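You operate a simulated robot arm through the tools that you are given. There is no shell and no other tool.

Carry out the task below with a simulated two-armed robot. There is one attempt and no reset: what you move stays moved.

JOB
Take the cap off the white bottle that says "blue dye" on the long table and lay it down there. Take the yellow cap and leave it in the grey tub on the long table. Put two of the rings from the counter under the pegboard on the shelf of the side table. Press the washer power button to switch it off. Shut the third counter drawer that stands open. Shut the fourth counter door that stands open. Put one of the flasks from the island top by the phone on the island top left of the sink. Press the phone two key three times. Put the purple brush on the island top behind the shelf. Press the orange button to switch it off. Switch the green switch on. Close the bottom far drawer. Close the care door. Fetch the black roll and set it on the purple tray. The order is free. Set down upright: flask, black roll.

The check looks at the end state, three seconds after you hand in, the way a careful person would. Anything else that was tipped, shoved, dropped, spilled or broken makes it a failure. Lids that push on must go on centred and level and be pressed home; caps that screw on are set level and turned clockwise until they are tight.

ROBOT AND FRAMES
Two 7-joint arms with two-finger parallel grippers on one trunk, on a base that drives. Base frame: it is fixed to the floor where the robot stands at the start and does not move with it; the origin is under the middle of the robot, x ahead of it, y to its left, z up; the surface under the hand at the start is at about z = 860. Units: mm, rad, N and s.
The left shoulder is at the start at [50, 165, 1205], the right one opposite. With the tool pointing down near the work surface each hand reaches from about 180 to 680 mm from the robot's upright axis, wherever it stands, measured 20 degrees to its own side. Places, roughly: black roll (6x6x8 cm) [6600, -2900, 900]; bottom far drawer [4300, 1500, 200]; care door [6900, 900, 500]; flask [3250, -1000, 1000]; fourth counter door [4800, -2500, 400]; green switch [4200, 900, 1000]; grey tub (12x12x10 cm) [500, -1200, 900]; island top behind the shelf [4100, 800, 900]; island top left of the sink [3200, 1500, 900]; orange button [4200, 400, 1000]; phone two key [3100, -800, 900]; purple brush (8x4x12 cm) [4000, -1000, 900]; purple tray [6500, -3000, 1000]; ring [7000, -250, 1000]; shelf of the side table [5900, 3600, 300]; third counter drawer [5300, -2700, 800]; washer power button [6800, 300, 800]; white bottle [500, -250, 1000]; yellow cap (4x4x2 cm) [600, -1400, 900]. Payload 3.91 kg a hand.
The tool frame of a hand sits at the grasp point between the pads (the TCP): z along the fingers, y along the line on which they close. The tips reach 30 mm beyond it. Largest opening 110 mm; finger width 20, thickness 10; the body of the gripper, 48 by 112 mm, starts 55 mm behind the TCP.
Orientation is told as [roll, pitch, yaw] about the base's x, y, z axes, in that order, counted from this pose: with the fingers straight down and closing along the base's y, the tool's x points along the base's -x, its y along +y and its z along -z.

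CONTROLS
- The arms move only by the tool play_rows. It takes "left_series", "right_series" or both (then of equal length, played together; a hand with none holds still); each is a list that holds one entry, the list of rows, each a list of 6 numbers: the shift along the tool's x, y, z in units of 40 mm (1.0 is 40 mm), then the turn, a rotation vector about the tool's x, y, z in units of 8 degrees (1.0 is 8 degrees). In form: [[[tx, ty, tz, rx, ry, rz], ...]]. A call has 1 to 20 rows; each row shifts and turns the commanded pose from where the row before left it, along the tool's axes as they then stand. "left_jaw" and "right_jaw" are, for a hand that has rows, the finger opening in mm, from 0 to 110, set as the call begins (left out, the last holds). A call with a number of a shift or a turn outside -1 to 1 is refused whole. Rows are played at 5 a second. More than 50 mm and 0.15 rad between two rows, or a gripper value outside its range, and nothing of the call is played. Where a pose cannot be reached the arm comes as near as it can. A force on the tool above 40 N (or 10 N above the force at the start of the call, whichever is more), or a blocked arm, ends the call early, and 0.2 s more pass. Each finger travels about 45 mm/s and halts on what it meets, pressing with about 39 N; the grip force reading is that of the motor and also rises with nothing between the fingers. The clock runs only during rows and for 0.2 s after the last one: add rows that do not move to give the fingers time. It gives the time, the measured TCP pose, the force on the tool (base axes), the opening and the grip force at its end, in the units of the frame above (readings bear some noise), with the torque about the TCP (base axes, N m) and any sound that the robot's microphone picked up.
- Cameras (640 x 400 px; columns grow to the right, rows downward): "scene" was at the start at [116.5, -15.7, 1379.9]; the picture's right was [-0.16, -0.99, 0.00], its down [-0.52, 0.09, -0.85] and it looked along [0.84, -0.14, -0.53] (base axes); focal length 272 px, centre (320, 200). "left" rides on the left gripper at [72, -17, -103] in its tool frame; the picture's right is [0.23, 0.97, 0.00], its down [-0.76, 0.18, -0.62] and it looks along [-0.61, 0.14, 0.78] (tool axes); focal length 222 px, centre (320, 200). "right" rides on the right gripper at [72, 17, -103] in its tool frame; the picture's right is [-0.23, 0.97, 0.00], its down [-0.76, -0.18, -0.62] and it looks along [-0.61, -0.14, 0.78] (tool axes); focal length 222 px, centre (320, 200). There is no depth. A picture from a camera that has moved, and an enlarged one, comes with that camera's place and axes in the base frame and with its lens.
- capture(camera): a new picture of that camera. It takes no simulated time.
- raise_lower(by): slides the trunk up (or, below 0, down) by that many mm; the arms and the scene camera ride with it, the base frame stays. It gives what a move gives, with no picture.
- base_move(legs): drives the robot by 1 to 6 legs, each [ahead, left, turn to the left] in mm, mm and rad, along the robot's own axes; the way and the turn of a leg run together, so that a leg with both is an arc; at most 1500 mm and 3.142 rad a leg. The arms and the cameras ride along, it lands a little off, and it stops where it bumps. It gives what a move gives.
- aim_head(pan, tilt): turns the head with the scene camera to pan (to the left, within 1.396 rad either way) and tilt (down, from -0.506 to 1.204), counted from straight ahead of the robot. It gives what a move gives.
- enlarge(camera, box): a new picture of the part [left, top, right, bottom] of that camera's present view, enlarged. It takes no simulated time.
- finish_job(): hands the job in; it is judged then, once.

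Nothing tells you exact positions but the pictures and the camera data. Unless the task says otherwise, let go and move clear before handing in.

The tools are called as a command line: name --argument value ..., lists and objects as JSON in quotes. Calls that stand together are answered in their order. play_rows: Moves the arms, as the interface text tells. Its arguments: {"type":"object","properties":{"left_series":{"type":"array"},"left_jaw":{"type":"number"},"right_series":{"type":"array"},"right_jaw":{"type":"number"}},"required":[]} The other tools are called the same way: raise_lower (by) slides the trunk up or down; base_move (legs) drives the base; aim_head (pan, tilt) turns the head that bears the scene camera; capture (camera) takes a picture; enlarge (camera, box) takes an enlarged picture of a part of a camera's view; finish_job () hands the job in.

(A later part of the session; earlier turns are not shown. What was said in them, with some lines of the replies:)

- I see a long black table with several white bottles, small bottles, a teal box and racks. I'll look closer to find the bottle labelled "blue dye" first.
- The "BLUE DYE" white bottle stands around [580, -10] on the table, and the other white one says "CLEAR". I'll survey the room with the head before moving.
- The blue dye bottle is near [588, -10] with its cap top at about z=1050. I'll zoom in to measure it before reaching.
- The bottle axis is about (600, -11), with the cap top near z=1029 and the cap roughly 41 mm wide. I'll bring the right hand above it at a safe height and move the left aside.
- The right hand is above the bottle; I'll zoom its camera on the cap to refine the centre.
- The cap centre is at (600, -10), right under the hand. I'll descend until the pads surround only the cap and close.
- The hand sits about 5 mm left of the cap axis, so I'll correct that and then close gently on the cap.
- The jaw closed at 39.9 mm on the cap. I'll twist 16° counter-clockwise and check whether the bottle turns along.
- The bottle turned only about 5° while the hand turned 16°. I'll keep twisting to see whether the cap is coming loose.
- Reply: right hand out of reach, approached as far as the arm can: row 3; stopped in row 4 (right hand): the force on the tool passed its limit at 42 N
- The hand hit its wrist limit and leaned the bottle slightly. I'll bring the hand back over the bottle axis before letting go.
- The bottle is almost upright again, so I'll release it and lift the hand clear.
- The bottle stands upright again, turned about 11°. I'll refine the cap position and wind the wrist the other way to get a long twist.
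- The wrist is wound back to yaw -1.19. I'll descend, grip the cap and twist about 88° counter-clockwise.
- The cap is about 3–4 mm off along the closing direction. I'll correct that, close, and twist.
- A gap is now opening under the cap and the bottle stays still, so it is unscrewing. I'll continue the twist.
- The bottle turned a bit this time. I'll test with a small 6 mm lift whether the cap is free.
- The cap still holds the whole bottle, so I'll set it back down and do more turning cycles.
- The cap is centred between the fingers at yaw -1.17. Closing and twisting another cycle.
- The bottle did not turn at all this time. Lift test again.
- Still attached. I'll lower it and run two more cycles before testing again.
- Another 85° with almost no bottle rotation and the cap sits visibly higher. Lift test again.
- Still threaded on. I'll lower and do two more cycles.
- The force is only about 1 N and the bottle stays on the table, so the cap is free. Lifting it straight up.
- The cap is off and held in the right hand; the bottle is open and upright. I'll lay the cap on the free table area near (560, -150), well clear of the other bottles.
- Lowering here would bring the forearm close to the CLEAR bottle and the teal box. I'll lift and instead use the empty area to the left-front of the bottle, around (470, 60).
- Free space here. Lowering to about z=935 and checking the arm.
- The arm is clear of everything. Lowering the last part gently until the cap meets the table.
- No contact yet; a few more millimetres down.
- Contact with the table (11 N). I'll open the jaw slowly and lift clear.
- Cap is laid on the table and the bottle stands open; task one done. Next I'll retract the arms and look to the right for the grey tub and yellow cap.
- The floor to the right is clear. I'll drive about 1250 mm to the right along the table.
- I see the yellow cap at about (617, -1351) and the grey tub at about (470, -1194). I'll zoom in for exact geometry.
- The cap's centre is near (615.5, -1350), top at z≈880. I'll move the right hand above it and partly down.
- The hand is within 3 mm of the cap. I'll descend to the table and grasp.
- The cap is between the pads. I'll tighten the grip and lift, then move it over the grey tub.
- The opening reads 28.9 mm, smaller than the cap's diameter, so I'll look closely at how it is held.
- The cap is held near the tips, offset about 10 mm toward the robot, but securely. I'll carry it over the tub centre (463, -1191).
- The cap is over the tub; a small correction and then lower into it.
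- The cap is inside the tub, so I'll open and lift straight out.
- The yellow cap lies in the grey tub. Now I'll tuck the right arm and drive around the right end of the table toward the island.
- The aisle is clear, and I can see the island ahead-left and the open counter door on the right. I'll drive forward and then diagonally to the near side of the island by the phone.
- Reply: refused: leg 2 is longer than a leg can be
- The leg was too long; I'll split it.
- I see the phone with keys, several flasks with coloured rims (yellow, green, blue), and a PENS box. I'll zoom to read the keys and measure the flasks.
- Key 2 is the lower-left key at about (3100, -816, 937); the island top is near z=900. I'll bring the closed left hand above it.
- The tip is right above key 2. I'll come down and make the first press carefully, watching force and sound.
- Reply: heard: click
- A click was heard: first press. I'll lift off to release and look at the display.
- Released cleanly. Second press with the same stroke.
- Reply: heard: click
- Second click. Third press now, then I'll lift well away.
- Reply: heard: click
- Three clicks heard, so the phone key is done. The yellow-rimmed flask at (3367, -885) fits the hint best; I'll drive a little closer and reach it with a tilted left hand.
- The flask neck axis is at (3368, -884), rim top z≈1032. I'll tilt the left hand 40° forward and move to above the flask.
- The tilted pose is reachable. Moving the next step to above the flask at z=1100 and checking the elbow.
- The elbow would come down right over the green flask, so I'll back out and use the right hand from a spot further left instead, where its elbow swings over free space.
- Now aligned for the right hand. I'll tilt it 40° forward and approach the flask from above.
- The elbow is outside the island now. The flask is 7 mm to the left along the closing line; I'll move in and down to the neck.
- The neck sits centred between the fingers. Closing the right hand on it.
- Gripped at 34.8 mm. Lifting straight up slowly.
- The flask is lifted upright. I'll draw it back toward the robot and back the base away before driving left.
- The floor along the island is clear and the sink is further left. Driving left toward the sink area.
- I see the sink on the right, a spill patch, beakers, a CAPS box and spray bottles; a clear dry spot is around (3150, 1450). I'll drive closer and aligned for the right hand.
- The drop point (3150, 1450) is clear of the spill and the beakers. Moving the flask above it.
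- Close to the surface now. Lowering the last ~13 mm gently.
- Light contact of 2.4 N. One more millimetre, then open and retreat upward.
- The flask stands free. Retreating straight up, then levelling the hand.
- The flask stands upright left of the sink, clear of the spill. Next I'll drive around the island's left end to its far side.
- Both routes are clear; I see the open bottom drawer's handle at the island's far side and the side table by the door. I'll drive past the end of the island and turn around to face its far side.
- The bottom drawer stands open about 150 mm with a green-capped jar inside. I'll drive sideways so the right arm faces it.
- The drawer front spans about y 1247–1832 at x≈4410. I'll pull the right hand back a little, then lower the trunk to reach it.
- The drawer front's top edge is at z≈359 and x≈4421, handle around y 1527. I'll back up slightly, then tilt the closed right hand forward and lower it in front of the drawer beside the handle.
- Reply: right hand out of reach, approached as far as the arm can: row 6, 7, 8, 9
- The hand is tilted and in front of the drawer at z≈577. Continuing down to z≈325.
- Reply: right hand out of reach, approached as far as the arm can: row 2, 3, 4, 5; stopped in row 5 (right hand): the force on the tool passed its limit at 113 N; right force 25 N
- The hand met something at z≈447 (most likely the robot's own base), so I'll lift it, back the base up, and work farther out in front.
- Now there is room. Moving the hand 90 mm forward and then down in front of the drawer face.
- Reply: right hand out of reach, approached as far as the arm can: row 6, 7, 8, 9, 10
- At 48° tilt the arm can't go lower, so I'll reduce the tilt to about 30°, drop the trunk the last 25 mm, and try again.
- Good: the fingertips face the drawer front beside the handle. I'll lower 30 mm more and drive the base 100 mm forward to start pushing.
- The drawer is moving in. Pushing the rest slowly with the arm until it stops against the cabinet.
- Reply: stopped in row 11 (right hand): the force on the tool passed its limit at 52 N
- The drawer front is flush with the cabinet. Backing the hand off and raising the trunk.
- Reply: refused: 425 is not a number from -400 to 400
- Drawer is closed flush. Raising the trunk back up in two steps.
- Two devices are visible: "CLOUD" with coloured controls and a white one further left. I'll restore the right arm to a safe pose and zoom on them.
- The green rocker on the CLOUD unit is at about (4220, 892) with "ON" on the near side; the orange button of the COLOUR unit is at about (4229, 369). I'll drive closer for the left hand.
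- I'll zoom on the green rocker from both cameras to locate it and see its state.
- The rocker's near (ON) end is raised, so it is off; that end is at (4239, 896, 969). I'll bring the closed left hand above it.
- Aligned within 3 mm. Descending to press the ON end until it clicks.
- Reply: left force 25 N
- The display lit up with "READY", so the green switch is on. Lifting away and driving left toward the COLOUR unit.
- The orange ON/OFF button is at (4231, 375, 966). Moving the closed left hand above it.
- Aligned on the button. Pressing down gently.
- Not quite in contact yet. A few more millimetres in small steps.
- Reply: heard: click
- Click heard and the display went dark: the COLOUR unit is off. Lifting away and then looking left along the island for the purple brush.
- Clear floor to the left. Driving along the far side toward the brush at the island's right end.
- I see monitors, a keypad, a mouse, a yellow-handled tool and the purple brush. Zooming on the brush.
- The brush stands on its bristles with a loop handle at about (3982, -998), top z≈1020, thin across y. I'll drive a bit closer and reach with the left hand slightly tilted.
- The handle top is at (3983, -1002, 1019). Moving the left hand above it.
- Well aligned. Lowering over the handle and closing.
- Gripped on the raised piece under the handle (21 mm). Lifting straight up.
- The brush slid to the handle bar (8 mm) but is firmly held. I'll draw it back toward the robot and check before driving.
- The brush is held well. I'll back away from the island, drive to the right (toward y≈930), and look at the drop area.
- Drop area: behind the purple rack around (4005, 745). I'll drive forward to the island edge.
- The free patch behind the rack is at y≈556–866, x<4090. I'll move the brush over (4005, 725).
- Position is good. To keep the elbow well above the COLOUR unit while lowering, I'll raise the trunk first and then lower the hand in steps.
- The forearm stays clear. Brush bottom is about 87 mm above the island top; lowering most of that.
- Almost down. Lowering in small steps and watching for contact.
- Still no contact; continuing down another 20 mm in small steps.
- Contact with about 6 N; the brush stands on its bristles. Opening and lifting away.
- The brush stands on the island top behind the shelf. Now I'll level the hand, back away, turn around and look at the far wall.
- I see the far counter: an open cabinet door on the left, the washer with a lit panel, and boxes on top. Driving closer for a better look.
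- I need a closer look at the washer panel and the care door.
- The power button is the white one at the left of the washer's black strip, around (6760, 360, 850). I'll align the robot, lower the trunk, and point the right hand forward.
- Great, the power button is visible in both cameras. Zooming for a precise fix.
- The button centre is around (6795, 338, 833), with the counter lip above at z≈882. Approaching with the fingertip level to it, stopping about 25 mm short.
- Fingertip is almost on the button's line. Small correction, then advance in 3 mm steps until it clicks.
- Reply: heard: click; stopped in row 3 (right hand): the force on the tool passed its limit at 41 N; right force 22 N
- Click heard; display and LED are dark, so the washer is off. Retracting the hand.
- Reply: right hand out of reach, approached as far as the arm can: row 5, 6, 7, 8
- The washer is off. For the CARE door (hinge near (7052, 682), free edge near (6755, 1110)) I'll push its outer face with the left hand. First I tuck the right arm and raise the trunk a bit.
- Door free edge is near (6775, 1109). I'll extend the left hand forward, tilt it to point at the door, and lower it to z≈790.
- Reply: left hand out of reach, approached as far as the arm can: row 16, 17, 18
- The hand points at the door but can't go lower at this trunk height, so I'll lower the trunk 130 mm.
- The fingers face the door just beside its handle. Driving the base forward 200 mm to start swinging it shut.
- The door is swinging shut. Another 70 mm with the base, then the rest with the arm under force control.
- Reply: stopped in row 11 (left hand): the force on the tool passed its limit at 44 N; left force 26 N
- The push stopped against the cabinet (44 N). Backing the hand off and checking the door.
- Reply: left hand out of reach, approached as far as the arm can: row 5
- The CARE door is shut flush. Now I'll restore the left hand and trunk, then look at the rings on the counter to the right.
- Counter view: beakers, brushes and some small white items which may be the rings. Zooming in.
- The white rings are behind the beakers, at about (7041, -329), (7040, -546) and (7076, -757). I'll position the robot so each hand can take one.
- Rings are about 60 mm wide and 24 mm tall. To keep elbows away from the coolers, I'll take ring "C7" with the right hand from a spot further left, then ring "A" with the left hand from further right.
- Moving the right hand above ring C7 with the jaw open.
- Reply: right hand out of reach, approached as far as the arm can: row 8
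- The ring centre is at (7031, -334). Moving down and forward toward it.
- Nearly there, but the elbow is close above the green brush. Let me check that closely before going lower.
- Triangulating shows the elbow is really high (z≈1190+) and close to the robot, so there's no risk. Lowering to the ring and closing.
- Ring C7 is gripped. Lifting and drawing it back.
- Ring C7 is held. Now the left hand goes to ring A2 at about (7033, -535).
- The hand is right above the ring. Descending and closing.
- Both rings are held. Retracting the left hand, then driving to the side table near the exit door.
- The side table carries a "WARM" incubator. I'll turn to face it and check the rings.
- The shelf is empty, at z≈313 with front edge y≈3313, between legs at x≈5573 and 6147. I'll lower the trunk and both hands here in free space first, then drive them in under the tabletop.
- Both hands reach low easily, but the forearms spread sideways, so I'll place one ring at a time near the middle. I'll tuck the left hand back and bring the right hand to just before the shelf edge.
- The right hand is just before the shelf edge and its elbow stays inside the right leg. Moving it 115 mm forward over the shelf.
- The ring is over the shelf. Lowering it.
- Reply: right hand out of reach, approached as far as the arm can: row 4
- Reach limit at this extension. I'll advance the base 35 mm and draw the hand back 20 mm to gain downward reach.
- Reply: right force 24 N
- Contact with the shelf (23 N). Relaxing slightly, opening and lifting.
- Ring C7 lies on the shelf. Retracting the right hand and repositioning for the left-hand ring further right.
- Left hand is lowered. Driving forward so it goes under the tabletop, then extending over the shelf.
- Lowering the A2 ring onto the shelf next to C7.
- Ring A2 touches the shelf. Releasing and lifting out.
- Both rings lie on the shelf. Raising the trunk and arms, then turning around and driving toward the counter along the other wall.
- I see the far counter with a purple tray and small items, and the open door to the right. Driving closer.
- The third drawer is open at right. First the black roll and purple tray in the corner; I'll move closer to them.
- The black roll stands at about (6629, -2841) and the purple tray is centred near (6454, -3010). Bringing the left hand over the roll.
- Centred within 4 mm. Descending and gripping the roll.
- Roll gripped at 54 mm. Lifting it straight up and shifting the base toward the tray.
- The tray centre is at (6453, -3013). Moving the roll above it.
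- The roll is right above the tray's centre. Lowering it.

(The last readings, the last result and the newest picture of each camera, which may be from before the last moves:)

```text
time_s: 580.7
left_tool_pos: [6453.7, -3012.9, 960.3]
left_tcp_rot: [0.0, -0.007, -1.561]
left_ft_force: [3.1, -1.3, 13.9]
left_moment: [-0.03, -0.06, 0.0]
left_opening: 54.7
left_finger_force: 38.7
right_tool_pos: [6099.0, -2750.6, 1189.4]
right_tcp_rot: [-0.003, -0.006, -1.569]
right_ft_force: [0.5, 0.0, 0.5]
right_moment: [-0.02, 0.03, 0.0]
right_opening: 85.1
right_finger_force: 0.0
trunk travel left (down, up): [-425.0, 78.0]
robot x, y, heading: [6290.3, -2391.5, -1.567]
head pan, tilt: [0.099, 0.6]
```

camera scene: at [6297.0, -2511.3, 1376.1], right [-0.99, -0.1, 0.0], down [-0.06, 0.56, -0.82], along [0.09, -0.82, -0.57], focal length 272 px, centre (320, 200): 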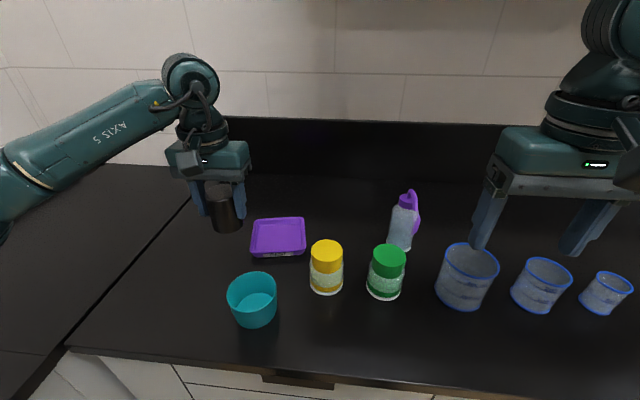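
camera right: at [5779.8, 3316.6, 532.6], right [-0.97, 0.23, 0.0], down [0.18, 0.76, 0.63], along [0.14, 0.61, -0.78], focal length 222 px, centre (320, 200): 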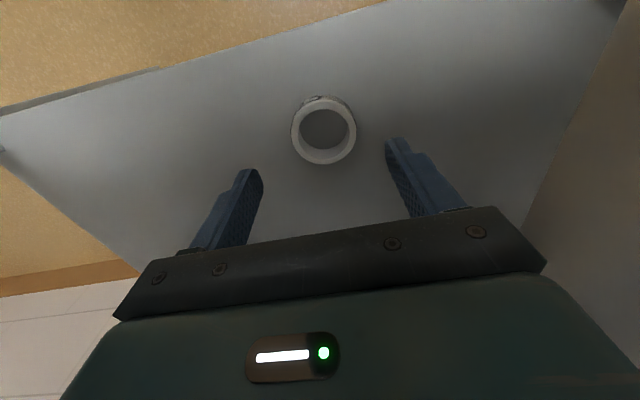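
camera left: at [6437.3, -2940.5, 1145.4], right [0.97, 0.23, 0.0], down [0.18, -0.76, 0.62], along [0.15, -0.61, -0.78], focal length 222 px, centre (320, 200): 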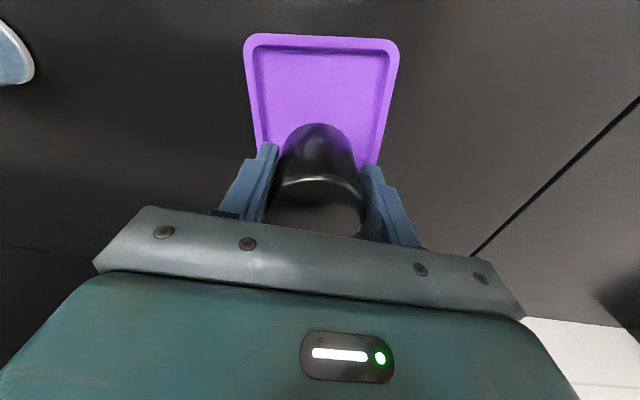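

The roll rests on the tray floor. Relaxing, opening and lifting.

play_rows --left_series '[[[0, 0, -0.05, 0, 0, 0], [0, 0, 0, 0, 0, 0]]]'

play_rows --left_series '[[[0, 0, 0, 0, 0, 0], [0, 0, 0, 0, 0, 0], [0, 0, 0, 0, 0, 0], [0, 0, -0.4, 0, 0, 0], [0, 0, -0.8, 0, 0, 0], [0, 0, -0.8, 0, 0, 0], [0, 0, -0.8, 0, 0, 0], [0, 0, -0.8, 0, 0, 0], [0, 0, -0.8, 0, 0, 0], [0.7, 0.2, -0.3, 0, 0, 0], [0.7, 0.2, -0.3, 0, 0, 0], [0.7, 0.2, -0.3, 0, 0, 0], [0.7, 0.2, -0.3, 0, 0, 0], [0.7, 0.2, 0, 0, 0, 0], [0.7, 0.2, 0, 0, 0, 0], [0.7, 0.2, 0, 0, 0, 0], [0, 0, 0, 0, 0, 0]]]' --left_jaw 85

enlarge --camera "scene" --box '[200, 150, 380, 290]'

capture --camera "scene"

```text
time_s: 581.3
left_tool_pos: [6453.2, -3012.9, 960.6]
left_tcp_rot: [0.001, -0.001, -1.563]
left_ft_force: [1.9, -2.5, 8.6]
left_moment: [-0.18, -0.03, 0.05]
left_opening: 54.5
left_finger_force: 38.7
right_tool_pos: [6099.1, -2751.0, 1187.6]
right_tcp_rot: [-0.002, -0.005, -1.57]
right_ft_force: [-0.4, 0.7, 0.8]
right_moment: [-0.03, 0.01, -0.01]
right_opening: 85.1
right_finger_force: 0.2
trunk travel left (down, up): [-425.0, 78.0]
robot x, y, heading: [6291.4, -2390.7, -1.568]
head pan, tilt: [0.099, 0.6]
```

```text
time_s: 584.9
left_tool_pos: [6508.7, -2818.7, 1182.3]
left_tcp_rot: [0.003, 0.0, -1.563]
left_ft_force: [0.5, 0.5, 0.0]
left_moment: [-0.01, 0.03, 0.02]
left_opening: 84.8
left_finger_force: 0.1
right_tool_pos: [6100.3, -2752.9, 1187.5]
right_tcp_rot: [-0.001, -0.004, -1.572]
right_ft_force: [-0.3, -0.8, 0.5]
right_moment: [0.04, -0.02, 0.01]
right_opening: 84.9
right_finger_force: 0.1
trunk travel left (down, up): [-425.0, 78.0]
robot x, y, heading: [6287.9, -2390.7, -1.565]
head pan, tilt: [0.099, 0.6]
```

```text
2.86 times, centred on (290, 220) of scene
camera zoom: at [6297.2, -2511.4, 1376.0], right [-0.99, -0.1, 0.0], down [-0.06, 0.56, -0.82], along [0.09, -0.82, -0.57], focal length 778 px, centre (406, 143)
```

zoom: 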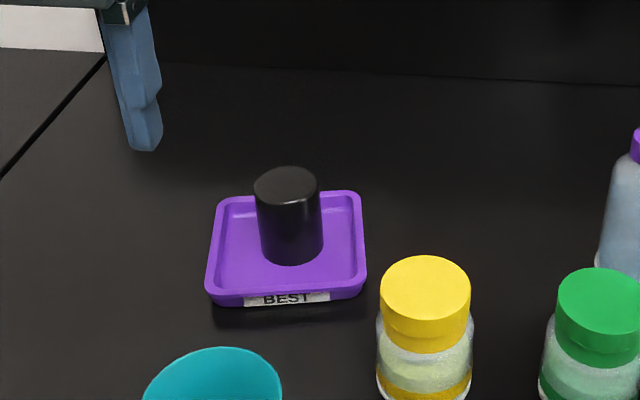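

```text
taken
camera scene: at [6297.2, -2511.4, 1376.0], right [-0.99, -0.1, 0.0], down [-0.06, 0.56, -0.82], along [0.09, -0.82, -0.57], focal length 272 px, centre (320, 200)
```

scene: 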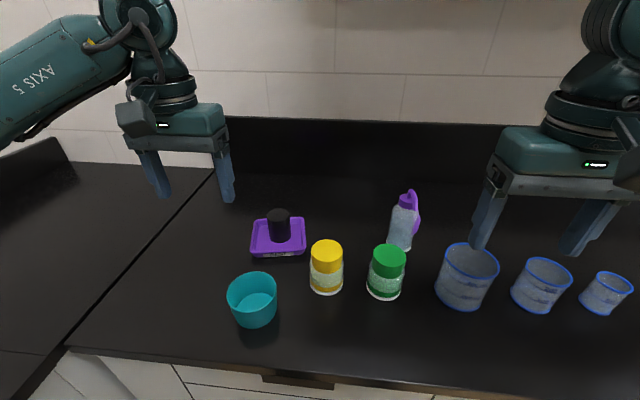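

The black roll stands on the purple tray. Next the open third drawer: backing off and driving right.

base_move --legs '[[-180, 0, 0], [0, -750, 0]]'

aim_head --pan -0.4 --tilt 0.6

capture --camera "scene"

```text
time_s: 592.9
left_tool_pos: [5777.0, -2643.7, 1182.8]
left_tcp_rot: [0.001, 0.0, -1.556]
left_ft_force: [0.1, -1.4, -0.4]
left_moment: [-0.01, -0.01, 0.0]
left_opening: 85.0
left_finger_force: 0.0
right_tool_pos: [5368.6, -2582.4, 1188.2]
right_tcp_rot: [-0.002, -0.004, -1.561]
right_ft_force: [0.6, 1.3, -0.7]
right_moment: [-0.02, 0.01, 0.02]
right_opening: 85.0
right_finger_force: 0.3
trunk travel left (down, up): [-425.0, 78.0]
robot x, y, heading: [5555.0, -2220.4, -1.56]
head pan, tilt: [0.099, 0.6]
```

```text
time_s: 593.8
left_tool_pos: [5778.9, -2643.5, 1183.3]
left_tcp_rot: [0.002, -0.002, -1.553]
left_ft_force: [1.0, -0.4, -0.4]
left_moment: [-0.02, 0.01, 0.0]
left_opening: 85.0
left_finger_force: 0.1
right_tool_pos: [5367.8, -2583.0, 1188.0]
right_tcp_rot: [-0.002, -0.003, -1.56]
right_ft_force: [-0.7, 0.1, 0.6]
right_moment: [0.0, 0.03, -0.01]
right_opening: 85.0
right_finger_force: 0.0
trunk travel left (down, up): [-425.0, 78.0]
robot x, y, heading: [5552.6, -2219.2, -1.554]
head pan, tilt: [-0.4, 0.6]
```

```text
taken
camera scene: at [5519.9, -2333.0, 1376.1], right [-0.93, 0.38, 0.0], down [0.21, 0.52, -0.83], along [-0.31, -0.76, -0.56], focal length 272 px, centre (320, 200)
```

scene: 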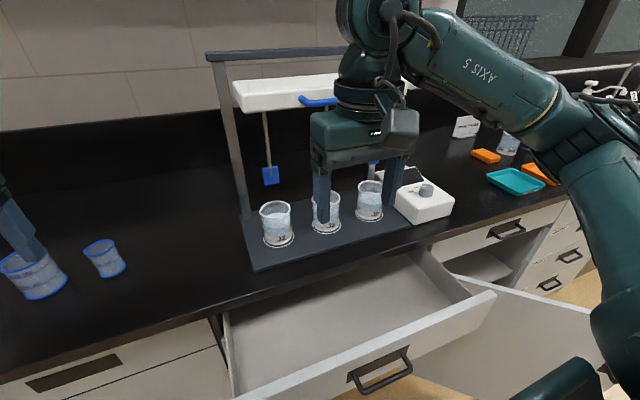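

The drawer front spans x≈5000–5578 at y≈-2555, handle in the middle. I'll back up, lower the trunk, and point the closed right hand at its left half.

base_move --legs '[[-235, 0, -0.015]]'

raise_lower --by -230

play_rows --right_series '[[[-0.785, 0.11, 0, 0, 0, 0], [-0.785, 0.11, 0, 0, 0, 0], [-0.785, 0.11, 0, 0, 0, 0], [-0.785, 0.11, 0, 0, 0, 0], [-0.785, 0.11, 0, 0, 0, 0], [0, 0, 0, 0, -1, 0], [0, 0, 0, 0, -1, 0], [0, 0, 0, 0, -1, 0], [0, 0, 0, 0, -1, 0], [0, 0, 0, 0, -1, 0], [0, 0, 0, 0, -1, 0], [0, 0, 0, 0, -1, 0], [0, 0, 0, 0, -1, 0], [0.742, 0, 0.362, 0, 0, 0], [0.742, 0, 0.362, 0, 0, 0], [0.742, 0, 0.362, 0, 0, 0], [0.742, 0, 0.362, 0, 0, 0], [0.742, 0, 0.362, 0, 0, 0], [0, 0, 0, 0, 0, 0]]]' --right_jaw 0

capture --camera "scene"

capture --camera "right"

```text
time_s: 595.5
left_tool_pos: [5769.5, -2414.4, 1183.1]
left_tcp_rot: [0.001, -0.001, -1.568]
left_ft_force: [-0.5, -0.2, -0.5]
left_moment: [-0.02, 0.0, -0.02]
left_opening: 85.0
left_finger_force: 0.0
right_tool_pos: [5360.5, -2346.2, 1187.5]
right_tcp_rot: [-0.002, -0.005, -1.574]
right_ft_force: [-0.2, 0.3, 0.7]
right_moment: [-0.03, 0.0, -0.01]
right_opening: 85.3
right_finger_force: 0.0
trunk travel left (down, up): [-425.0, 78.0]
robot x, y, heading: [5557.6, -1987.6, -1.574]
head pan, tilt: [-0.4, 0.6]
```

```text
time_s: 597.9
left_tool_pos: [5769.6, -2414.7, 953.1]
left_tcp_rot: [0.002, -0.001, -1.569]
left_ft_force: [0.7, 0.1, 0.3]
left_moment: [0.0, 0.0, 0.01]
left_opening: 85.0
left_finger_force: 0.1
right_tool_pos: [5360.4, -2346.5, 957.6]
right_tcp_rot: [-0.001, -0.005, -1.574]
right_ft_force: [-0.1, -0.3, -0.6]
right_moment: [-0.01, 0.01, -0.02]
right_opening: 85.3
right_finger_force: 0.1
trunk travel left (down, up): [-195.0, 308.0]
robot x, y, heading: [5553.8, -1982.7, -1.57]
head pan, tilt: [-0.4, 0.6]
```

```text
time_s: 601.9
left_tool_pos: [5770.1, -2414.7, 953.3]
left_tcp_rot: [0.003, -0.002, -1.57]
left_ft_force: [1.2, -0.3, 0.4]
left_moment: [0.0, 0.04, 0.01]
left_opening: 85.3
left_finger_force: 0.0
right_tool_pos: [5386.4, -2503.1, 803.6]
right_tcp_rot: [0.0, -1.117, -1.571]
right_ft_force: [1.1, 0.7, -0.4]
right_moment: [0.01, -0.01, -0.06]
right_opening: 0.0
right_finger_force: 37.5
right hand out of reach, approached as far as the arm can: row 18
trunk travel left (down, up): [-195.0, 308.0]
robot x, y, heading: [5551.8, -1992.0, -1.566]
head pan, tilt: [-0.4, 0.6]
```

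```text
taken
camera scene: at [5517.5, -2100.5, 1146.1], right [-0.92, 0.39, 0.0], down [0.22, 0.52, -0.83], along [-0.32, -0.76, -0.56], focal length 272 px, centre (320, 200)
```

scene: 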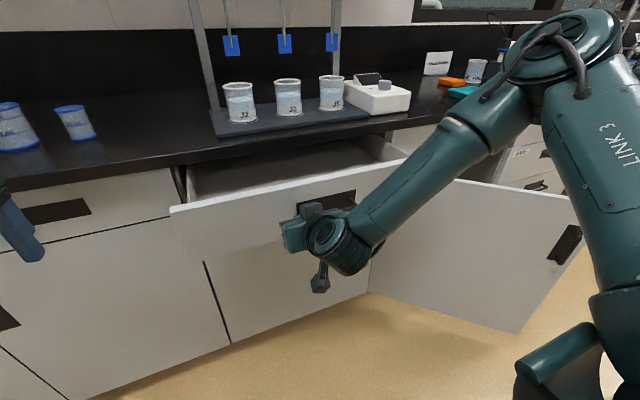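

```text
taken
camera right: at [5403.9, -2378.2, 782.8], right [0.97, -0.1, 0.2], down [-0.18, 0.23, 0.96], along [-0.14, -0.97, 0.2], focal length 222 px, centre (320, 200)
```

right: 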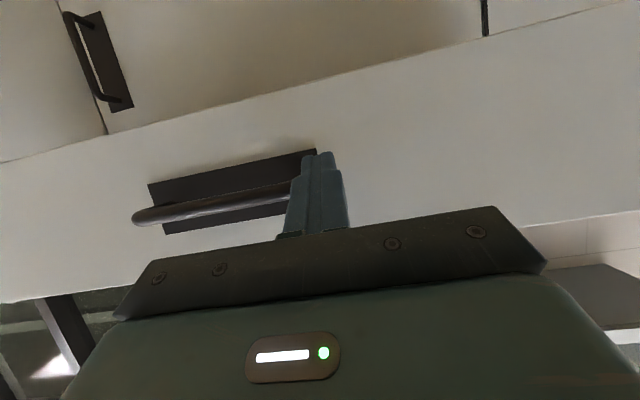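

The fingers face the drawer just at the handle's end. I'll shift 35 mm to the left, then push by driving 110 mm forward.

play_rows --right_series '[[[0, 0.45, 0, 0, 0, 0], [0, 0.45, 0, 0, 0, 0], [0, 0, 0, 0, 0, 0]]]'

base_move --legs '[[110, 0, 0]]'

capture --camera "right"

capture --camera "scene"

```text
time_s: 602.7
left_tool_pos: [5770.0, -2414.6, 953.5]
left_tcp_rot: [0.001, -0.002, -1.568]
left_ft_force: [0.7, -0.5, 0.1]
left_moment: [0.03, 0.02, 0.02]
left_opening: 85.1
left_finger_force: 0.1
right_tool_pos: [5421.2, -2502.4, 806.0]
right_tcp_rot: [-0.007, -1.121, -1.569]
right_ft_force: [0.4, 0.4, 0.2]
right_moment: [0.01, 0.03, 0.01]
right_opening: 0.1
right_finger_force: 37.9
trunk travel left (down, up): [-195.0, 308.0]
robot x, y, heading: [5553.0, -1989.6, -1.568]
head pan, tilt: [-0.4, 0.6]
```

```text
time_s: 603.9
left_tool_pos: [5769.2, -2522.7, 952.6]
left_tcp_rot: [0.001, -0.002, -1.569]
left_ft_force: [-0.2, 0.7, -0.2]
left_moment: [-0.01, 0.01, -0.03]
left_opening: 84.9
left_finger_force: 0.0
right_tool_pos: [5419.8, -2611.8, 803.7]
right_tcp_rot: [-0.006, -1.12, -1.573]
right_ft_force: [-0.6, 0.0, -0.3]
right_moment: [0.01, 0.01, 0.0]
right_opening: 0.0
right_finger_force: 37.4
trunk travel left (down, up): [-195.0, 308.0]
robot x, y, heading: [5552.1, -2094.4, -1.57]
head pan, tilt: [-0.4, 0.6]
```

```text
taken
camera right: at [5438.0, -2486.2, 782.3], right [0.97, -0.1, 0.2], down [-0.17, 0.23, 0.96], along [-0.15, -0.97, 0.21], focal length 222 px, centre (320, 200)
```

right: 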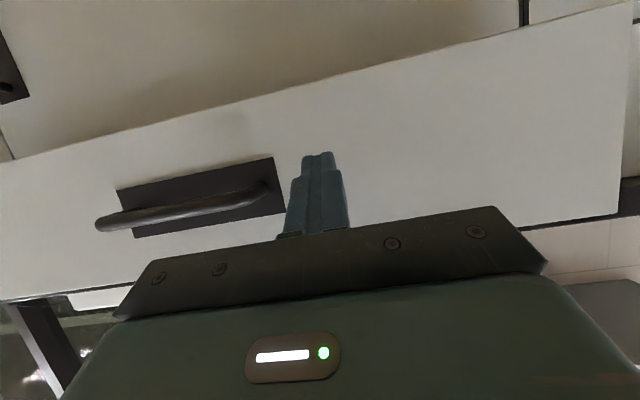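

```text
taken
camera scene: at [5516.2, -2209.0, 1146.0], right [-0.92, 0.39, 0.0], down [0.22, 0.52, -0.82], along [-0.32, -0.76, -0.57], focal length 272 px, centre (320, 200)
```

scene: 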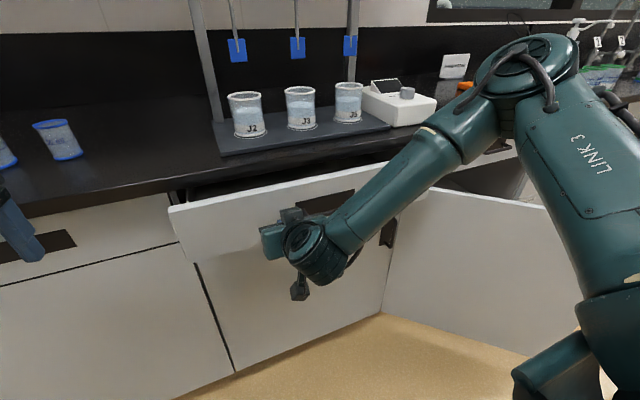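

Pushing the remaining distance with the arm until it stops.

play_rows --right_series '[[[-0.109, 0, 0.225, 0, 0, 0], [-0.109, 0, 0.225, 0, 0, 0], [-0.109, 0, 0.225, 0, 0, 0], [-0.109, 0, 0.225, 0, 0, 0], [-0.109, 0, 0.225, 0, 0, 0], [-0.109, 0, 0.225, 0, 0, 0], [-0.109, 0, 0.225, 0, 0, 0], [-0.109, 0, 0.225, 0, 0, 0], [-0.109, 0, 0.225, 0, 0, 0], [-0.109, 0, 0.225, 0, 0, 0], [-0.109, 0, 0.225, 0, 0, 0], [-0.109, 0, 0.225, 0, 0, 0], [0, 0, 0, 0, 0, 0]]]'

capture --camera "scene"

capture --camera "right"

```text
time_s: 606.2
left_tool_pos: [5767.4, -2521.4, 953.9]
left_tcp_rot: [0.0, -0.004, -1.573]
left_ft_force: [-0.2, -1.1, -0.2]
left_moment: [0.0, 0.02, -0.02]
left_opening: 84.8
left_finger_force: 0.1
right_tool_pos: [5419.0, -2705.1, 805.1]
right_tcp_rot: [-0.004, -1.113, -1.567]
right_ft_force: [-2.4, 19.5, 8.4]
right_moment: [-0.17, -0.03, -0.05]
right_opening: 0.0
right_finger_force: 37.4
trunk travel left (down, up): [-195.0, 308.0]
robot x, y, heading: [5553.5, -2091.8, -1.575]
head pan, tilt: [-0.4, 0.6]
stopped in row 11 (right hand): the force on the tool passed its limit at 54 N (the readings are from after the stop); the commanded pose is now the measured one
```

```text
taken
camera scene: at [5515.8, -2205.6, 1146.5], right [-0.92, 0.39, 0.0], down [0.22, 0.52, -0.83], along [-0.32, -0.76, -0.56], focal length 272 px, centre (320, 200)
```

scene: 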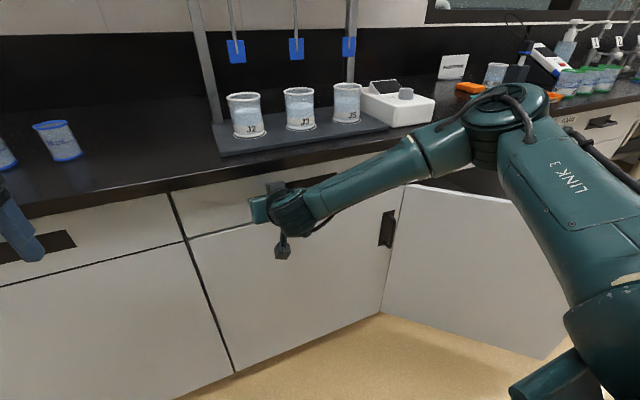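

```text
taken
camera right: at [5437.0, -2579.9, 783.8], right [0.97, -0.1, 0.2], down [-0.17, 0.22, 0.96], along [-0.14, -0.97, 0.2], focal length 222 px, centre (320, 200)
```

right: 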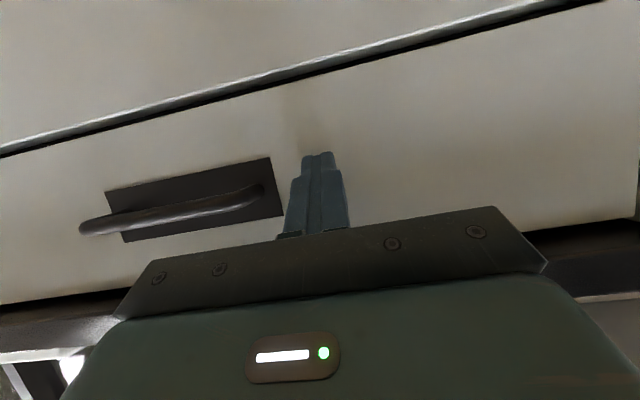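

The drawer is shut. Backing off, then examining the open door to the right.

play_rows --right_series '[[[0.218, 0, -0.45, 0, 0, 0], [0.436, 0, -0.88, 0, 0, 0], [0.436, 0, -0.88, 0, 0, 0], [0, 0, 0, 0, 0, 0]]]'

base_move --legs '[[-250, 0, 0]]'

aim_head --pan -0.6 --tilt 0.5

capture --camera "scene"

```text
time_s: 607.2
left_tool_pos: [5766.8, -2523.0, 953.1]
left_tcp_rot: [0.0, -0.002, -1.569]
left_ft_force: [0.4, 0.6, -0.4]
left_moment: [0.0, 0.0, -0.03]
left_opening: 84.7
left_finger_force: 0.1
right_tool_pos: [5416.8, -2609.0, 802.7]
right_tcp_rot: [-0.007, -1.112, -1.568]
right_ft_force: [-0.5, 0.1, 0.0]
right_moment: [0.02, -0.04, 0.02]
right_opening: 0.1
right_finger_force: 37.4
trunk travel left (down, up): [-195.0, 308.0]
robot x, y, heading: [5549.2, -2098.2, -1.575]
head pan, tilt: [-0.4, 0.6]
```

```text
time_s: 609.0
left_tool_pos: [5770.4, -2273.9, 954.0]
left_tcp_rot: [0.001, -0.003, -1.569]
left_ft_force: [-0.3, -0.6, 0.1]
left_moment: [0.0, 0.02, 0.05]
left_opening: 84.9
left_finger_force: 0.1
right_tool_pos: [5418.3, -2361.3, 802.8]
right_tcp_rot: [-0.008, -1.111, -1.565]
right_ft_force: [-1.3, -0.8, -1.4]
right_moment: [0.03, 0.01, 0.01]
right_opening: 0.0
right_finger_force: 37.8
trunk travel left (down, up): [-195.0, 308.0]
robot x, y, heading: [5555.0, -1850.7, -1.572]
head pan, tilt: [-0.4, 0.6]
```

```text
time_s: 609.8
left_tool_pos: [5769.6, -2273.5, 953.0]
left_tcp_rot: [0.0, -0.002, -1.569]
left_ft_force: [-0.4, 0.0, 0.1]
left_moment: [-0.01, -0.01, -0.01]
left_opening: 85.0
left_finger_force: 0.0
right_tool_pos: [5419.2, -2360.1, 802.9]
right_tcp_rot: [-0.008, -1.111, -1.566]
right_ft_force: [1.1, -0.2, -0.8]
right_moment: [-0.04, 0.01, -0.01]
right_opening: 0.0
right_finger_force: 37.8
trunk travel left (down, up): [-195.0, 308.0]
robot x, y, heading: [5556.1, -1845.9, -1.574]
head pan, tilt: [-0.6, 0.499]
```

```text
taken
camera scene: at [5499.9, -1953.0, 1155.1], right [-0.82, 0.57, 0.0], down [0.27, 0.39, -0.88], along [-0.5, -0.72, -0.48], focal length 272 px, centre (320, 200)
```

scene: 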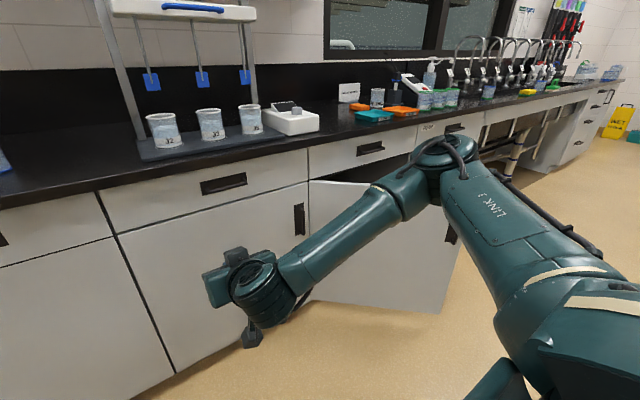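

The drawer is flush. The open door is hinged near x≈5012 with its free edge near (4572, -2336), top z≈730. I'll lower the trunk fully and drive right so the right hand faces it.

base_move --legs '[[-60, 0, 0], [0, -700, 0]]'

raise_lower --by -195

aim_head --pan -0.2 --tilt 0.45

capture --camera "scene"

capture --camera "right"

```text
time_s: 617.0
left_tool_pos: [5051.7, -2212.7, 952.9]
left_tcp_rot: [0.002, -0.003, -1.585]
left_ft_force: [0.3, 0.1, 0.3]
left_moment: [0.01, -0.04, 0.02]
left_opening: 85.0
left_finger_force: 0.1
right_tool_pos: [4699.2, -2292.8, 802.9]
right_tcp_rot: [-0.006, -1.113, -1.583]
right_ft_force: [0.0, -0.1, 0.5]
right_moment: [0.02, 0.01, 0.01]
right_opening: 0.1
right_finger_force: 38.2
trunk travel left (down, up): [-195.0, 308.0]
robot x, y, heading: [4839.9, -1780.4, -1.585]
head pan, tilt: [-0.6, 0.499]
```

```text
time_s: 619.1
left_tool_pos: [5052.0, -2212.5, 759.0]
left_tcp_rot: [0.002, -0.001, -1.584]
left_ft_force: [0.0, 0.1, 1.0]
left_moment: [0.01, -0.03, 0.02]
left_opening: 84.7
left_finger_force: 0.2
right_tool_pos: [4699.5, -2293.8, 607.8]
right_tcp_rot: [-0.006, -1.11, -1.584]
right_ft_force: [-0.6, 0.2, -0.3]
right_moment: [-0.01, -0.01, -0.02]
right_opening: 0.0
right_finger_force: 37.6
trunk travel left (down, up): [0.0, 503.0]
robot x, y, heading: [4841.9, -1781.5, -1.59]
head pan, tilt: [-0.6, 0.499]
```

```text
time_s: 620.0
left_tool_pos: [5051.5, -2211.0, 757.5]
left_tcp_rot: [0.002, 0.0, -1.586]
left_ft_force: [0.4, 0.0, -0.1]
left_moment: [0.03, 0.0, 0.02]
left_opening: 85.0
left_finger_force: 0.0
right_tool_pos: [4698.8, -2293.2, 607.0]
right_tcp_rot: [-0.006, -1.112, -1.582]
right_ft_force: [-0.1, 0.3, 0.2]
right_moment: [-0.02, 0.0, -0.02]
right_opening: 0.1
right_finger_force: 37.7
trunk travel left (down, up): [0.0, 503.0]
robot x, y, heading: [4844.2, -1779.0, -1.589]
head pan, tilt: [-0.201, 0.45]
```

```text
taken
camera scene: at [4819.6, -1902.7, 964.6], right [-0.98, 0.22, 0.0], down [0.09, 0.42, -0.9], along [-0.2, -0.88, -0.44], focal length 272 px, centre (320, 200)
```

scene: 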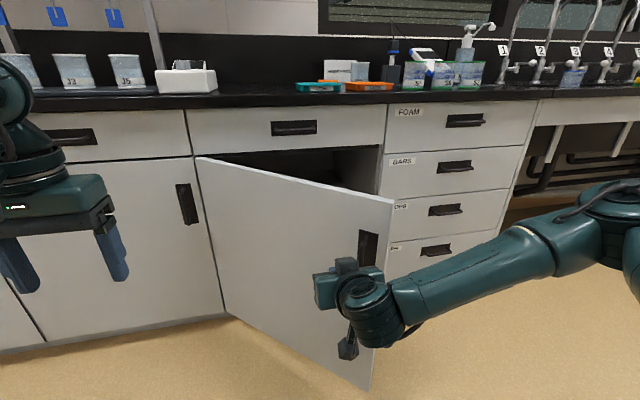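

```text
taken
camera right: at [4719.4, -2168.5, 586.9], right [0.97, -0.12, 0.2], down [-0.17, 0.22, 0.96], along [-0.16, -0.97, 0.2], focal length 222 px, centre (320, 200)
```

right: 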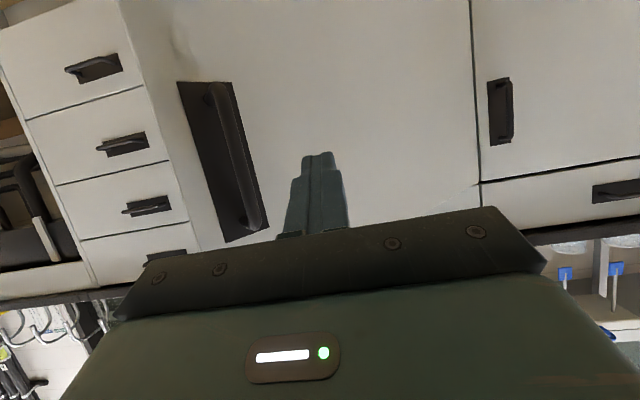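

The hand is aligned on the door's outer face beside its handle. Driving forward 200 mm to begin closing it.

base_move --legs '[[200, 0, 0.015]]'

capture --camera "scene"

capture --camera "right"

```text
time_s: 621.6
left_tool_pos: [5055.7, -2407.0, 758.4]
left_tcp_rot: [0.001, -0.002, -1.574]
left_ft_force: [0.3, -1.3, -0.5]
left_moment: [-0.03, 0.0, 0.0]
left_opening: 85.3
left_finger_force: 0.0
right_tool_pos: [4703.9, -2492.4, 606.6]
right_tcp_rot: [-0.007, -1.112, -1.569]
right_ft_force: [-0.7, -1.6, 0.1]
right_moment: [0.02, 0.0, 0.03]
right_opening: 0.0
right_finger_force: 37.3
trunk travel left (down, up): [0.0, 503.0]
robot x, y, heading: [4839.4, -1980.5, -1.578]
head pan, tilt: [-0.201, 0.45]
```

```text
taken
camera scene: at [4819.0, -2100.8, 964.6], right [-0.98, 0.2, 0.0], down [0.09, 0.43, -0.9], along [-0.18, -0.88, -0.44], focal length 272 px, centre (320, 200)
```

scene: 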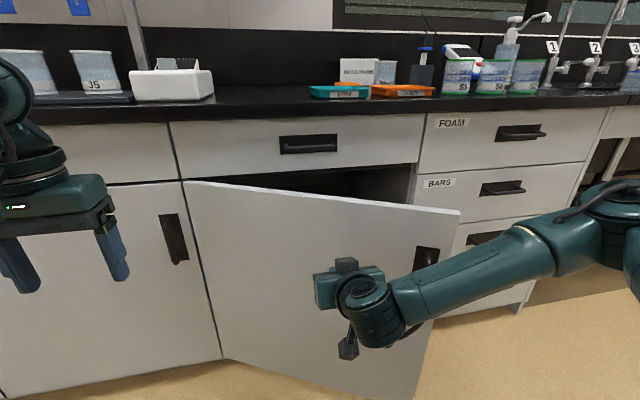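

```text
taken
camera right: at [4722.1, -2367.9, 587.0], right [0.97, -0.11, 0.2], down [-0.17, 0.22, 0.96], along [-0.15, -0.97, 0.2], focal length 222 px, centre (320, 200)
```

right: 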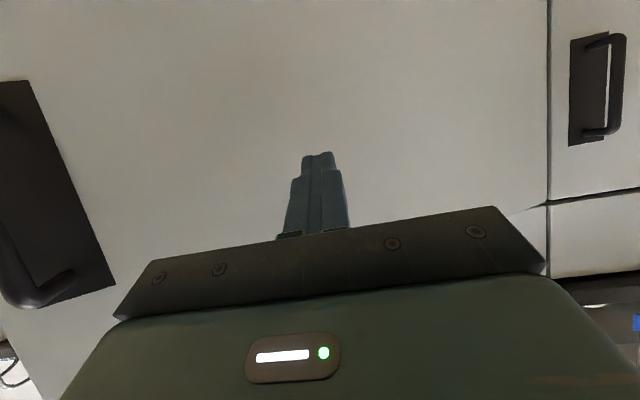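

The door is moving. Another 110 mm with the base, then finishing with the arm.

base_move --legs '[[110, 0, 0]]'

play_rows --right_series '[[[-0.11, 0, 0.225, 0, 0, 0], [-0.11, 0, 0.225, 0, 0, 0], [-0.11, 0, 0.225, 0, 0, 0], [-0.11, 0, 0.225, 0, 0, 0], [-0.11, 0, 0.225, 0, 0, 0], [-0.11, 0, 0.225, 0, 0, 0], [-0.11, 0, 0.225, 0, 0, 0], [-0.11, 0, 0.225, 0, 0, 0], [-0.11, 0, 0.225, 0, 0, 0], [-0.11, 0, 0.225, 0, 0, 0], [-0.11, 0, 0.225, 0, 0, 0], [-0.11, 0, 0.225, 0, 0, 0], [0, 0, 0, 0, 0, 0]]]'

capture --camera "scene"

capture --camera "right"

```text
time_s: 622.8
left_tool_pos: [5054.8, -2515.1, 758.9]
left_tcp_rot: [0.003, -0.002, -1.572]
left_ft_force: [0.1, 0.2, 0.1]
left_moment: [0.0, 0.02, 0.01]
left_opening: 85.3
left_finger_force: 0.1
right_tool_pos: [4704.3, -2603.3, 607.7]
right_tcp_rot: [-0.008, -1.111, -1.566]
right_ft_force: [0.2, 0.4, -0.5]
right_moment: [0.01, -0.02, 0.0]
right_opening: 0.0
right_finger_force: 37.4
trunk travel left (down, up): [0.0, 503.0]
robot x, y, heading: [4839.9, -2090.8, -1.575]
head pan, tilt: [-0.201, 0.45]
```

```text
time_s: 625.1
left_tool_pos: [5054.6, -2515.5, 760.5]
left_tcp_rot: [0.001, -0.003, -1.572]
left_ft_force: [0.7, -1.3, -0.9]
left_moment: [-0.01, -0.01, 0.02]
left_opening: 85.0
left_finger_force: 0.1
right_tool_pos: [4704.2, -2705.3, 606.3]
right_tcp_rot: [-0.007, -1.103, -1.567]
right_ft_force: [-1.6, 14.3, 5.3]
right_moment: [-0.13, -0.09, -0.02]
right_opening: 0.0
right_finger_force: 38.1
trunk travel left (down, up): [0.0, 503.0]
robot x, y, heading: [4836.2, -2088.0, -1.571]
head pan, tilt: [-0.201, 0.45]
stopped in row 11 (right hand): the force on the tool passed its limit at 56 N (the readings are from after the stop); the commanded pose is now the measured one
```

```text
taken
camera scene: at [4818.6, -2208.5, 964.9], right [-0.98, 0.2, 0.0], down [0.09, 0.42, -0.9], along [-0.18, -0.88, -0.43], focal length 272 px, centre (320, 200)
```

scene: 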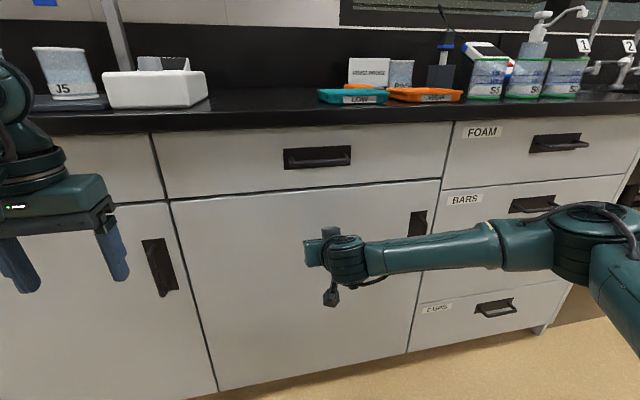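

```text
taken
camera right: at [4722.8, -2579.6, 586.7], right [0.97, -0.1, 0.2], down [-0.18, 0.21, 0.96], along [-0.14, -0.97, 0.19], focal length 222 px, centre (320, 200)
```

right: 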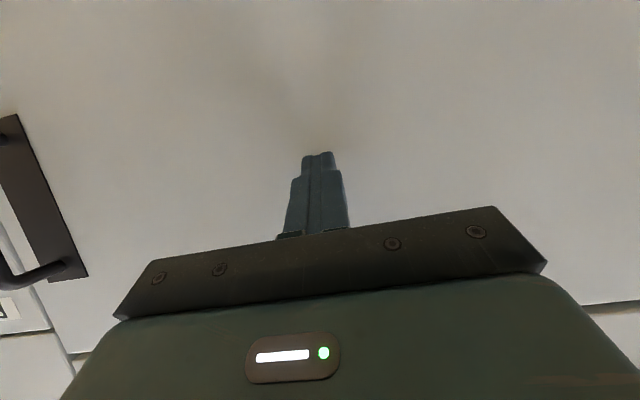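

The door stopped against the frame (56 N). Backing off and verifying both the door and the drawer.

play_rows --right_series '[[[0.218, 0, -0.45, 0, 0, 0], [0.436, 0, -0.88, 0, 0, 0], [0.436, 0, -0.88, 0, 0, 0], [0, 0, 0, 0, 0, 0]]]'

base_move --legs '[[-600, 0, 0]]'

raise_lower --by 400

aim_head --pan 0.1 --tilt 0.45

capture --camera "scene"

```text
time_s: 626.1
left_tool_pos: [5054.6, -2516.1, 759.3]
left_tcp_rot: [0.002, -0.003, -1.573]
left_ft_force: [-0.8, -0.5, 0.3]
left_moment: [0.01, 0.01, 0.0]
left_opening: 85.0
left_finger_force: 0.1
right_tool_pos: [4706.8, -2607.8, 605.1]
right_tcp_rot: [-0.008, -1.102, -1.569]
right_ft_force: [-0.5, -0.7, -0.6]
right_moment: [-0.01, 0.01, 0.01]
right_opening: 0.0
right_finger_force: 37.5
trunk travel left (down, up): [0.0, 503.0]
robot x, y, heading: [4838.6, -2089.1, -1.576]
head pan, tilt: [-0.201, 0.45]
```

```text
time_s: 629.5
left_tool_pos: [5057.6, -1918.0, 758.4]
left_tcp_rot: [0.001, -0.002, -1.571]
left_ft_force: [0.0, 0.2, -0.9]
left_moment: [0.02, 0.01, -0.01]
left_opening: 85.0
left_finger_force: 0.0
right_tool_pos: [4710.4, -2011.7, 606.3]
right_tcp_rot: [-0.007, -1.101, -1.564]
right_ft_force: [0.8, 0.1, -0.3]
right_moment: [0.03, -0.02, -0.01]
right_opening: 0.1
right_finger_force: 37.6
trunk travel left (down, up): [0.0, 503.0]
robot x, y, heading: [4839.5, -1490.6, -1.573]
head pan, tilt: [-0.201, 0.45]
```

```text
time_s: 633.4
left_tool_pos: [5056.4, -1917.9, 1158.3]
left_tcp_rot: [0.003, -0.002, -1.57]
left_ft_force: [-0.6, -0.7, 0.2]
left_moment: [-0.04, -0.01, -0.02]
left_opening: 85.1
left_finger_force: 0.2
right_tool_pos: [4710.3, -2011.9, 1004.0]
right_tcp_rot: [-0.007, -1.103, -1.567]
right_ft_force: [-0.6, 0.3, 0.2]
right_moment: [-0.04, 0.0, 0.03]
right_opening: 0.3
right_finger_force: 37.5
trunk travel left (down, up): [-400.0, 103.0]
robot x, y, heading: [4845.4, -1489.1, -1.574]
head pan, tilt: [-0.201, 0.45]
```

```text
time_s: 634.2
left_tool_pos: [5057.8, -1917.5, 1157.9]
left_tcp_rot: [0.003, -0.001, -1.571]
left_ft_force: [-0.5, 0.1, 0.0]
left_moment: [0.01, 0.03, 0.04]
left_opening: 85.2
left_finger_force: 0.0
right_tool_pos: [4710.7, -2011.4, 1006.7]
right_tcp_rot: [-0.007, -1.101, -1.566]
right_ft_force: [0.1, 0.3, 0.5]
right_moment: [0.0, 0.02, 0.02]
right_opening: 0.1
right_finger_force: 37.7
trunk travel left (down, up): [-400.0, 103.0]
robot x, y, heading: [4839.9, -1492.7, -1.575]
head pan, tilt: [0.099, 0.45]
```

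```text
taken
camera scene: at [4848.1, -1613.2, 1364.6], right [-1.0, -0.1, 0.0], down [-0.04, 0.43, -0.9], along [0.09, -0.9, -0.44], focal length 272 px, centre (320, 200)
```

scene: 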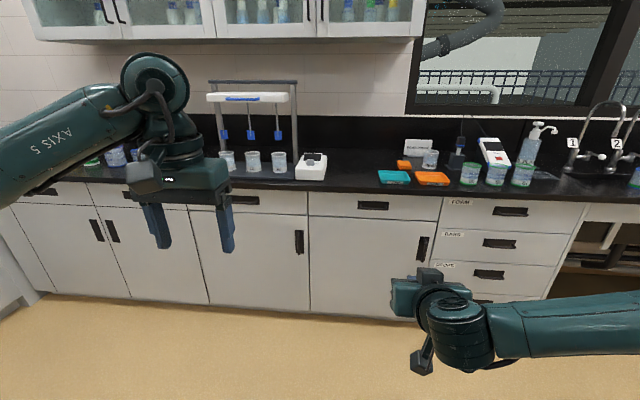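

Door and drawer both look flush. Let me zoom to confirm.

enlarge --camera "scene" --box '[180, 180, 460, 320]'

play_rows --right_series '[[[0, 0, 0, 0, 1, 0], [0, 0, 0, 0, 1, 0], [0, 0, 0, 0, 1, 0], [0, 0, 0, 0, 1, 0], [0, 0, 0, 0, 1, 0], [0, 0, 0, 0, 1, 0], [0, 0, 0, 0, 1, 0], [0, 0, 0, 0, 0.9, 0], [0.7, 0, -0.7, 0, 0, 0], [0.7, 0, -0.7, 0, 0, 0], [0.7, 0, -0.7, 0, 0, 0], [0.7, 0, -0.7, 0, 0, 0], [0.3, 0, -0.7, 0, 0, 0], [0, 0, 0, 0, 0, 0]]]' --right_jaw 60

raise_lower --by 25

capture --camera "scene"

```text
2.29 times, centred on (320, 250) of scene
camera zoom: at [4848.1, -1613.2, 1364.6], right [-1.0, -0.1, 0.0], down [-0.04, 0.43, -0.9], along [0.09, -0.9, -0.44], focal length 622 px, centre (320, 86)
```

zoom: 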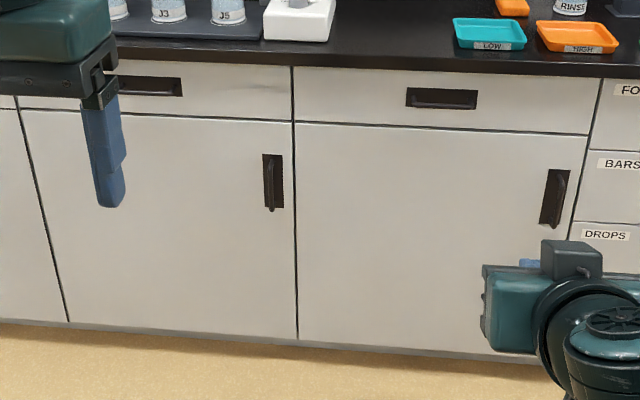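

```text
time_s: 637.2
left_tool_pos: [5057.4, -1918.4, 1158.5]
left_tcp_rot: [0.002, -0.002, -1.573]
left_ft_force: [0.3, 0.3, -0.2]
left_moment: [-0.03, -0.03, -0.05]
left_opening: 85.0
left_finger_force: 0.2
right_tool_pos: [4712.4, -1887.6, 1145.9]
right_tcp_rot: [-0.004, 0.001, -1.572]
right_ft_force: [0.9, 0.2, -0.2]
right_moment: [-0.03, -0.01, 0.02]
right_opening: 59.9
right_finger_force: 0.1
trunk travel left (down, up): [-400.0, 103.0]
robot x, y, heading: [4840.6, -1493.8, -1.577]
head pan, tilt: [0.099, 0.45]
```

```text
time_s: 637.9
left_tool_pos: [5057.9, -1917.1, 1182.8]
left_tcp_rot: [0.0, 0.0, -1.571]
left_ft_force: [0.3, -0.4, -0.1]
left_moment: [0.0, -0.01, -0.03]
left_opening: 85.2
left_finger_force: 0.0
right_tool_pos: [4712.2, -1887.3, 1170.3]
right_tcp_rot: [-0.005, 0.001, -1.574]
right_ft_force: [0.0, -0.2, -0.1]
right_moment: [-0.02, 0.02, -0.03]
right_opening: 60.0
right_finger_force: 0.0
trunk travel left (down, up): [-425.0, 78.0]
robot x, y, heading: [4840.7, -1491.4, -1.574]
head pan, tilt: [0.099, 0.45]
```

```text
taken
camera scene: at [4848.2, -1613.5, 1389.6], right [-1.0, -0.1, 0.0], down [-0.04, 0.43, -0.9], along [0.09, -0.9, -0.44], focal length 272 px, centre (320, 200)
```

scene: 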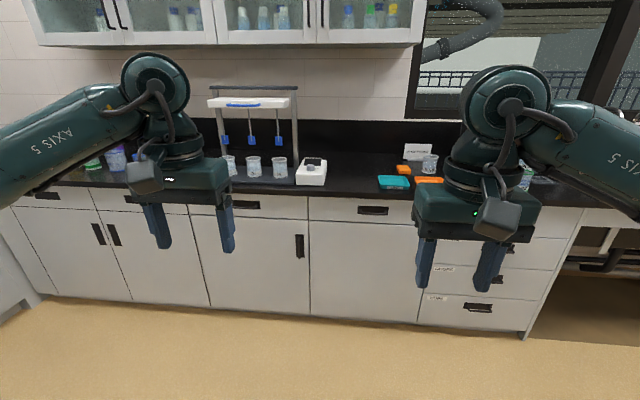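

I've done all fourteen items, the hands are empty and clear, and the counter door and drawer are flush. Handing in.

finish_job

```text
The job is handed in.
```

I finished all fourteen parts of the job and handed it in. The hand-in only confirmed it was received; it gave no verdict.

- **Blue dye bottle:** the cap is unscrewed and laid on the long table near the bottle. The bottle is upright but turned a little and moved a few millimetres.
- **Yellow cap:** it is in the grey tub.
- **Rings:** C7 and A2 are lying on the shelf of the side table.
- **Washer:** I pressed the power button once; the display and light went dark.
- **Third counter drawer and fourth counter door:** both are shut and look flush.
- **Flask:** I took the yellow-rimmed one. It stands upright left of the sink, clear of the spill there.
- **Phone:** I pressed the two key three times, with one click each. The display still read "IDLE" afterwards.
- **Purple brush:** it stands on its bristles behind the shelf.
- **Orange button:** I pressed it once; the COLOUR unit's display went dark.
- **Green switch:** it is on, and the CLOUD unit shows "READY".
- **Bottom far drawer and care door:** both are shut.
- **Black roll:** it stands upright on the purple tray.

While I was lining up for the bottom far drawer, the right hand hit something at 113 N. It was most likely the robot's own base. I saw no damage in the pictures afterwards, and the jar in the drawer stayed upright.
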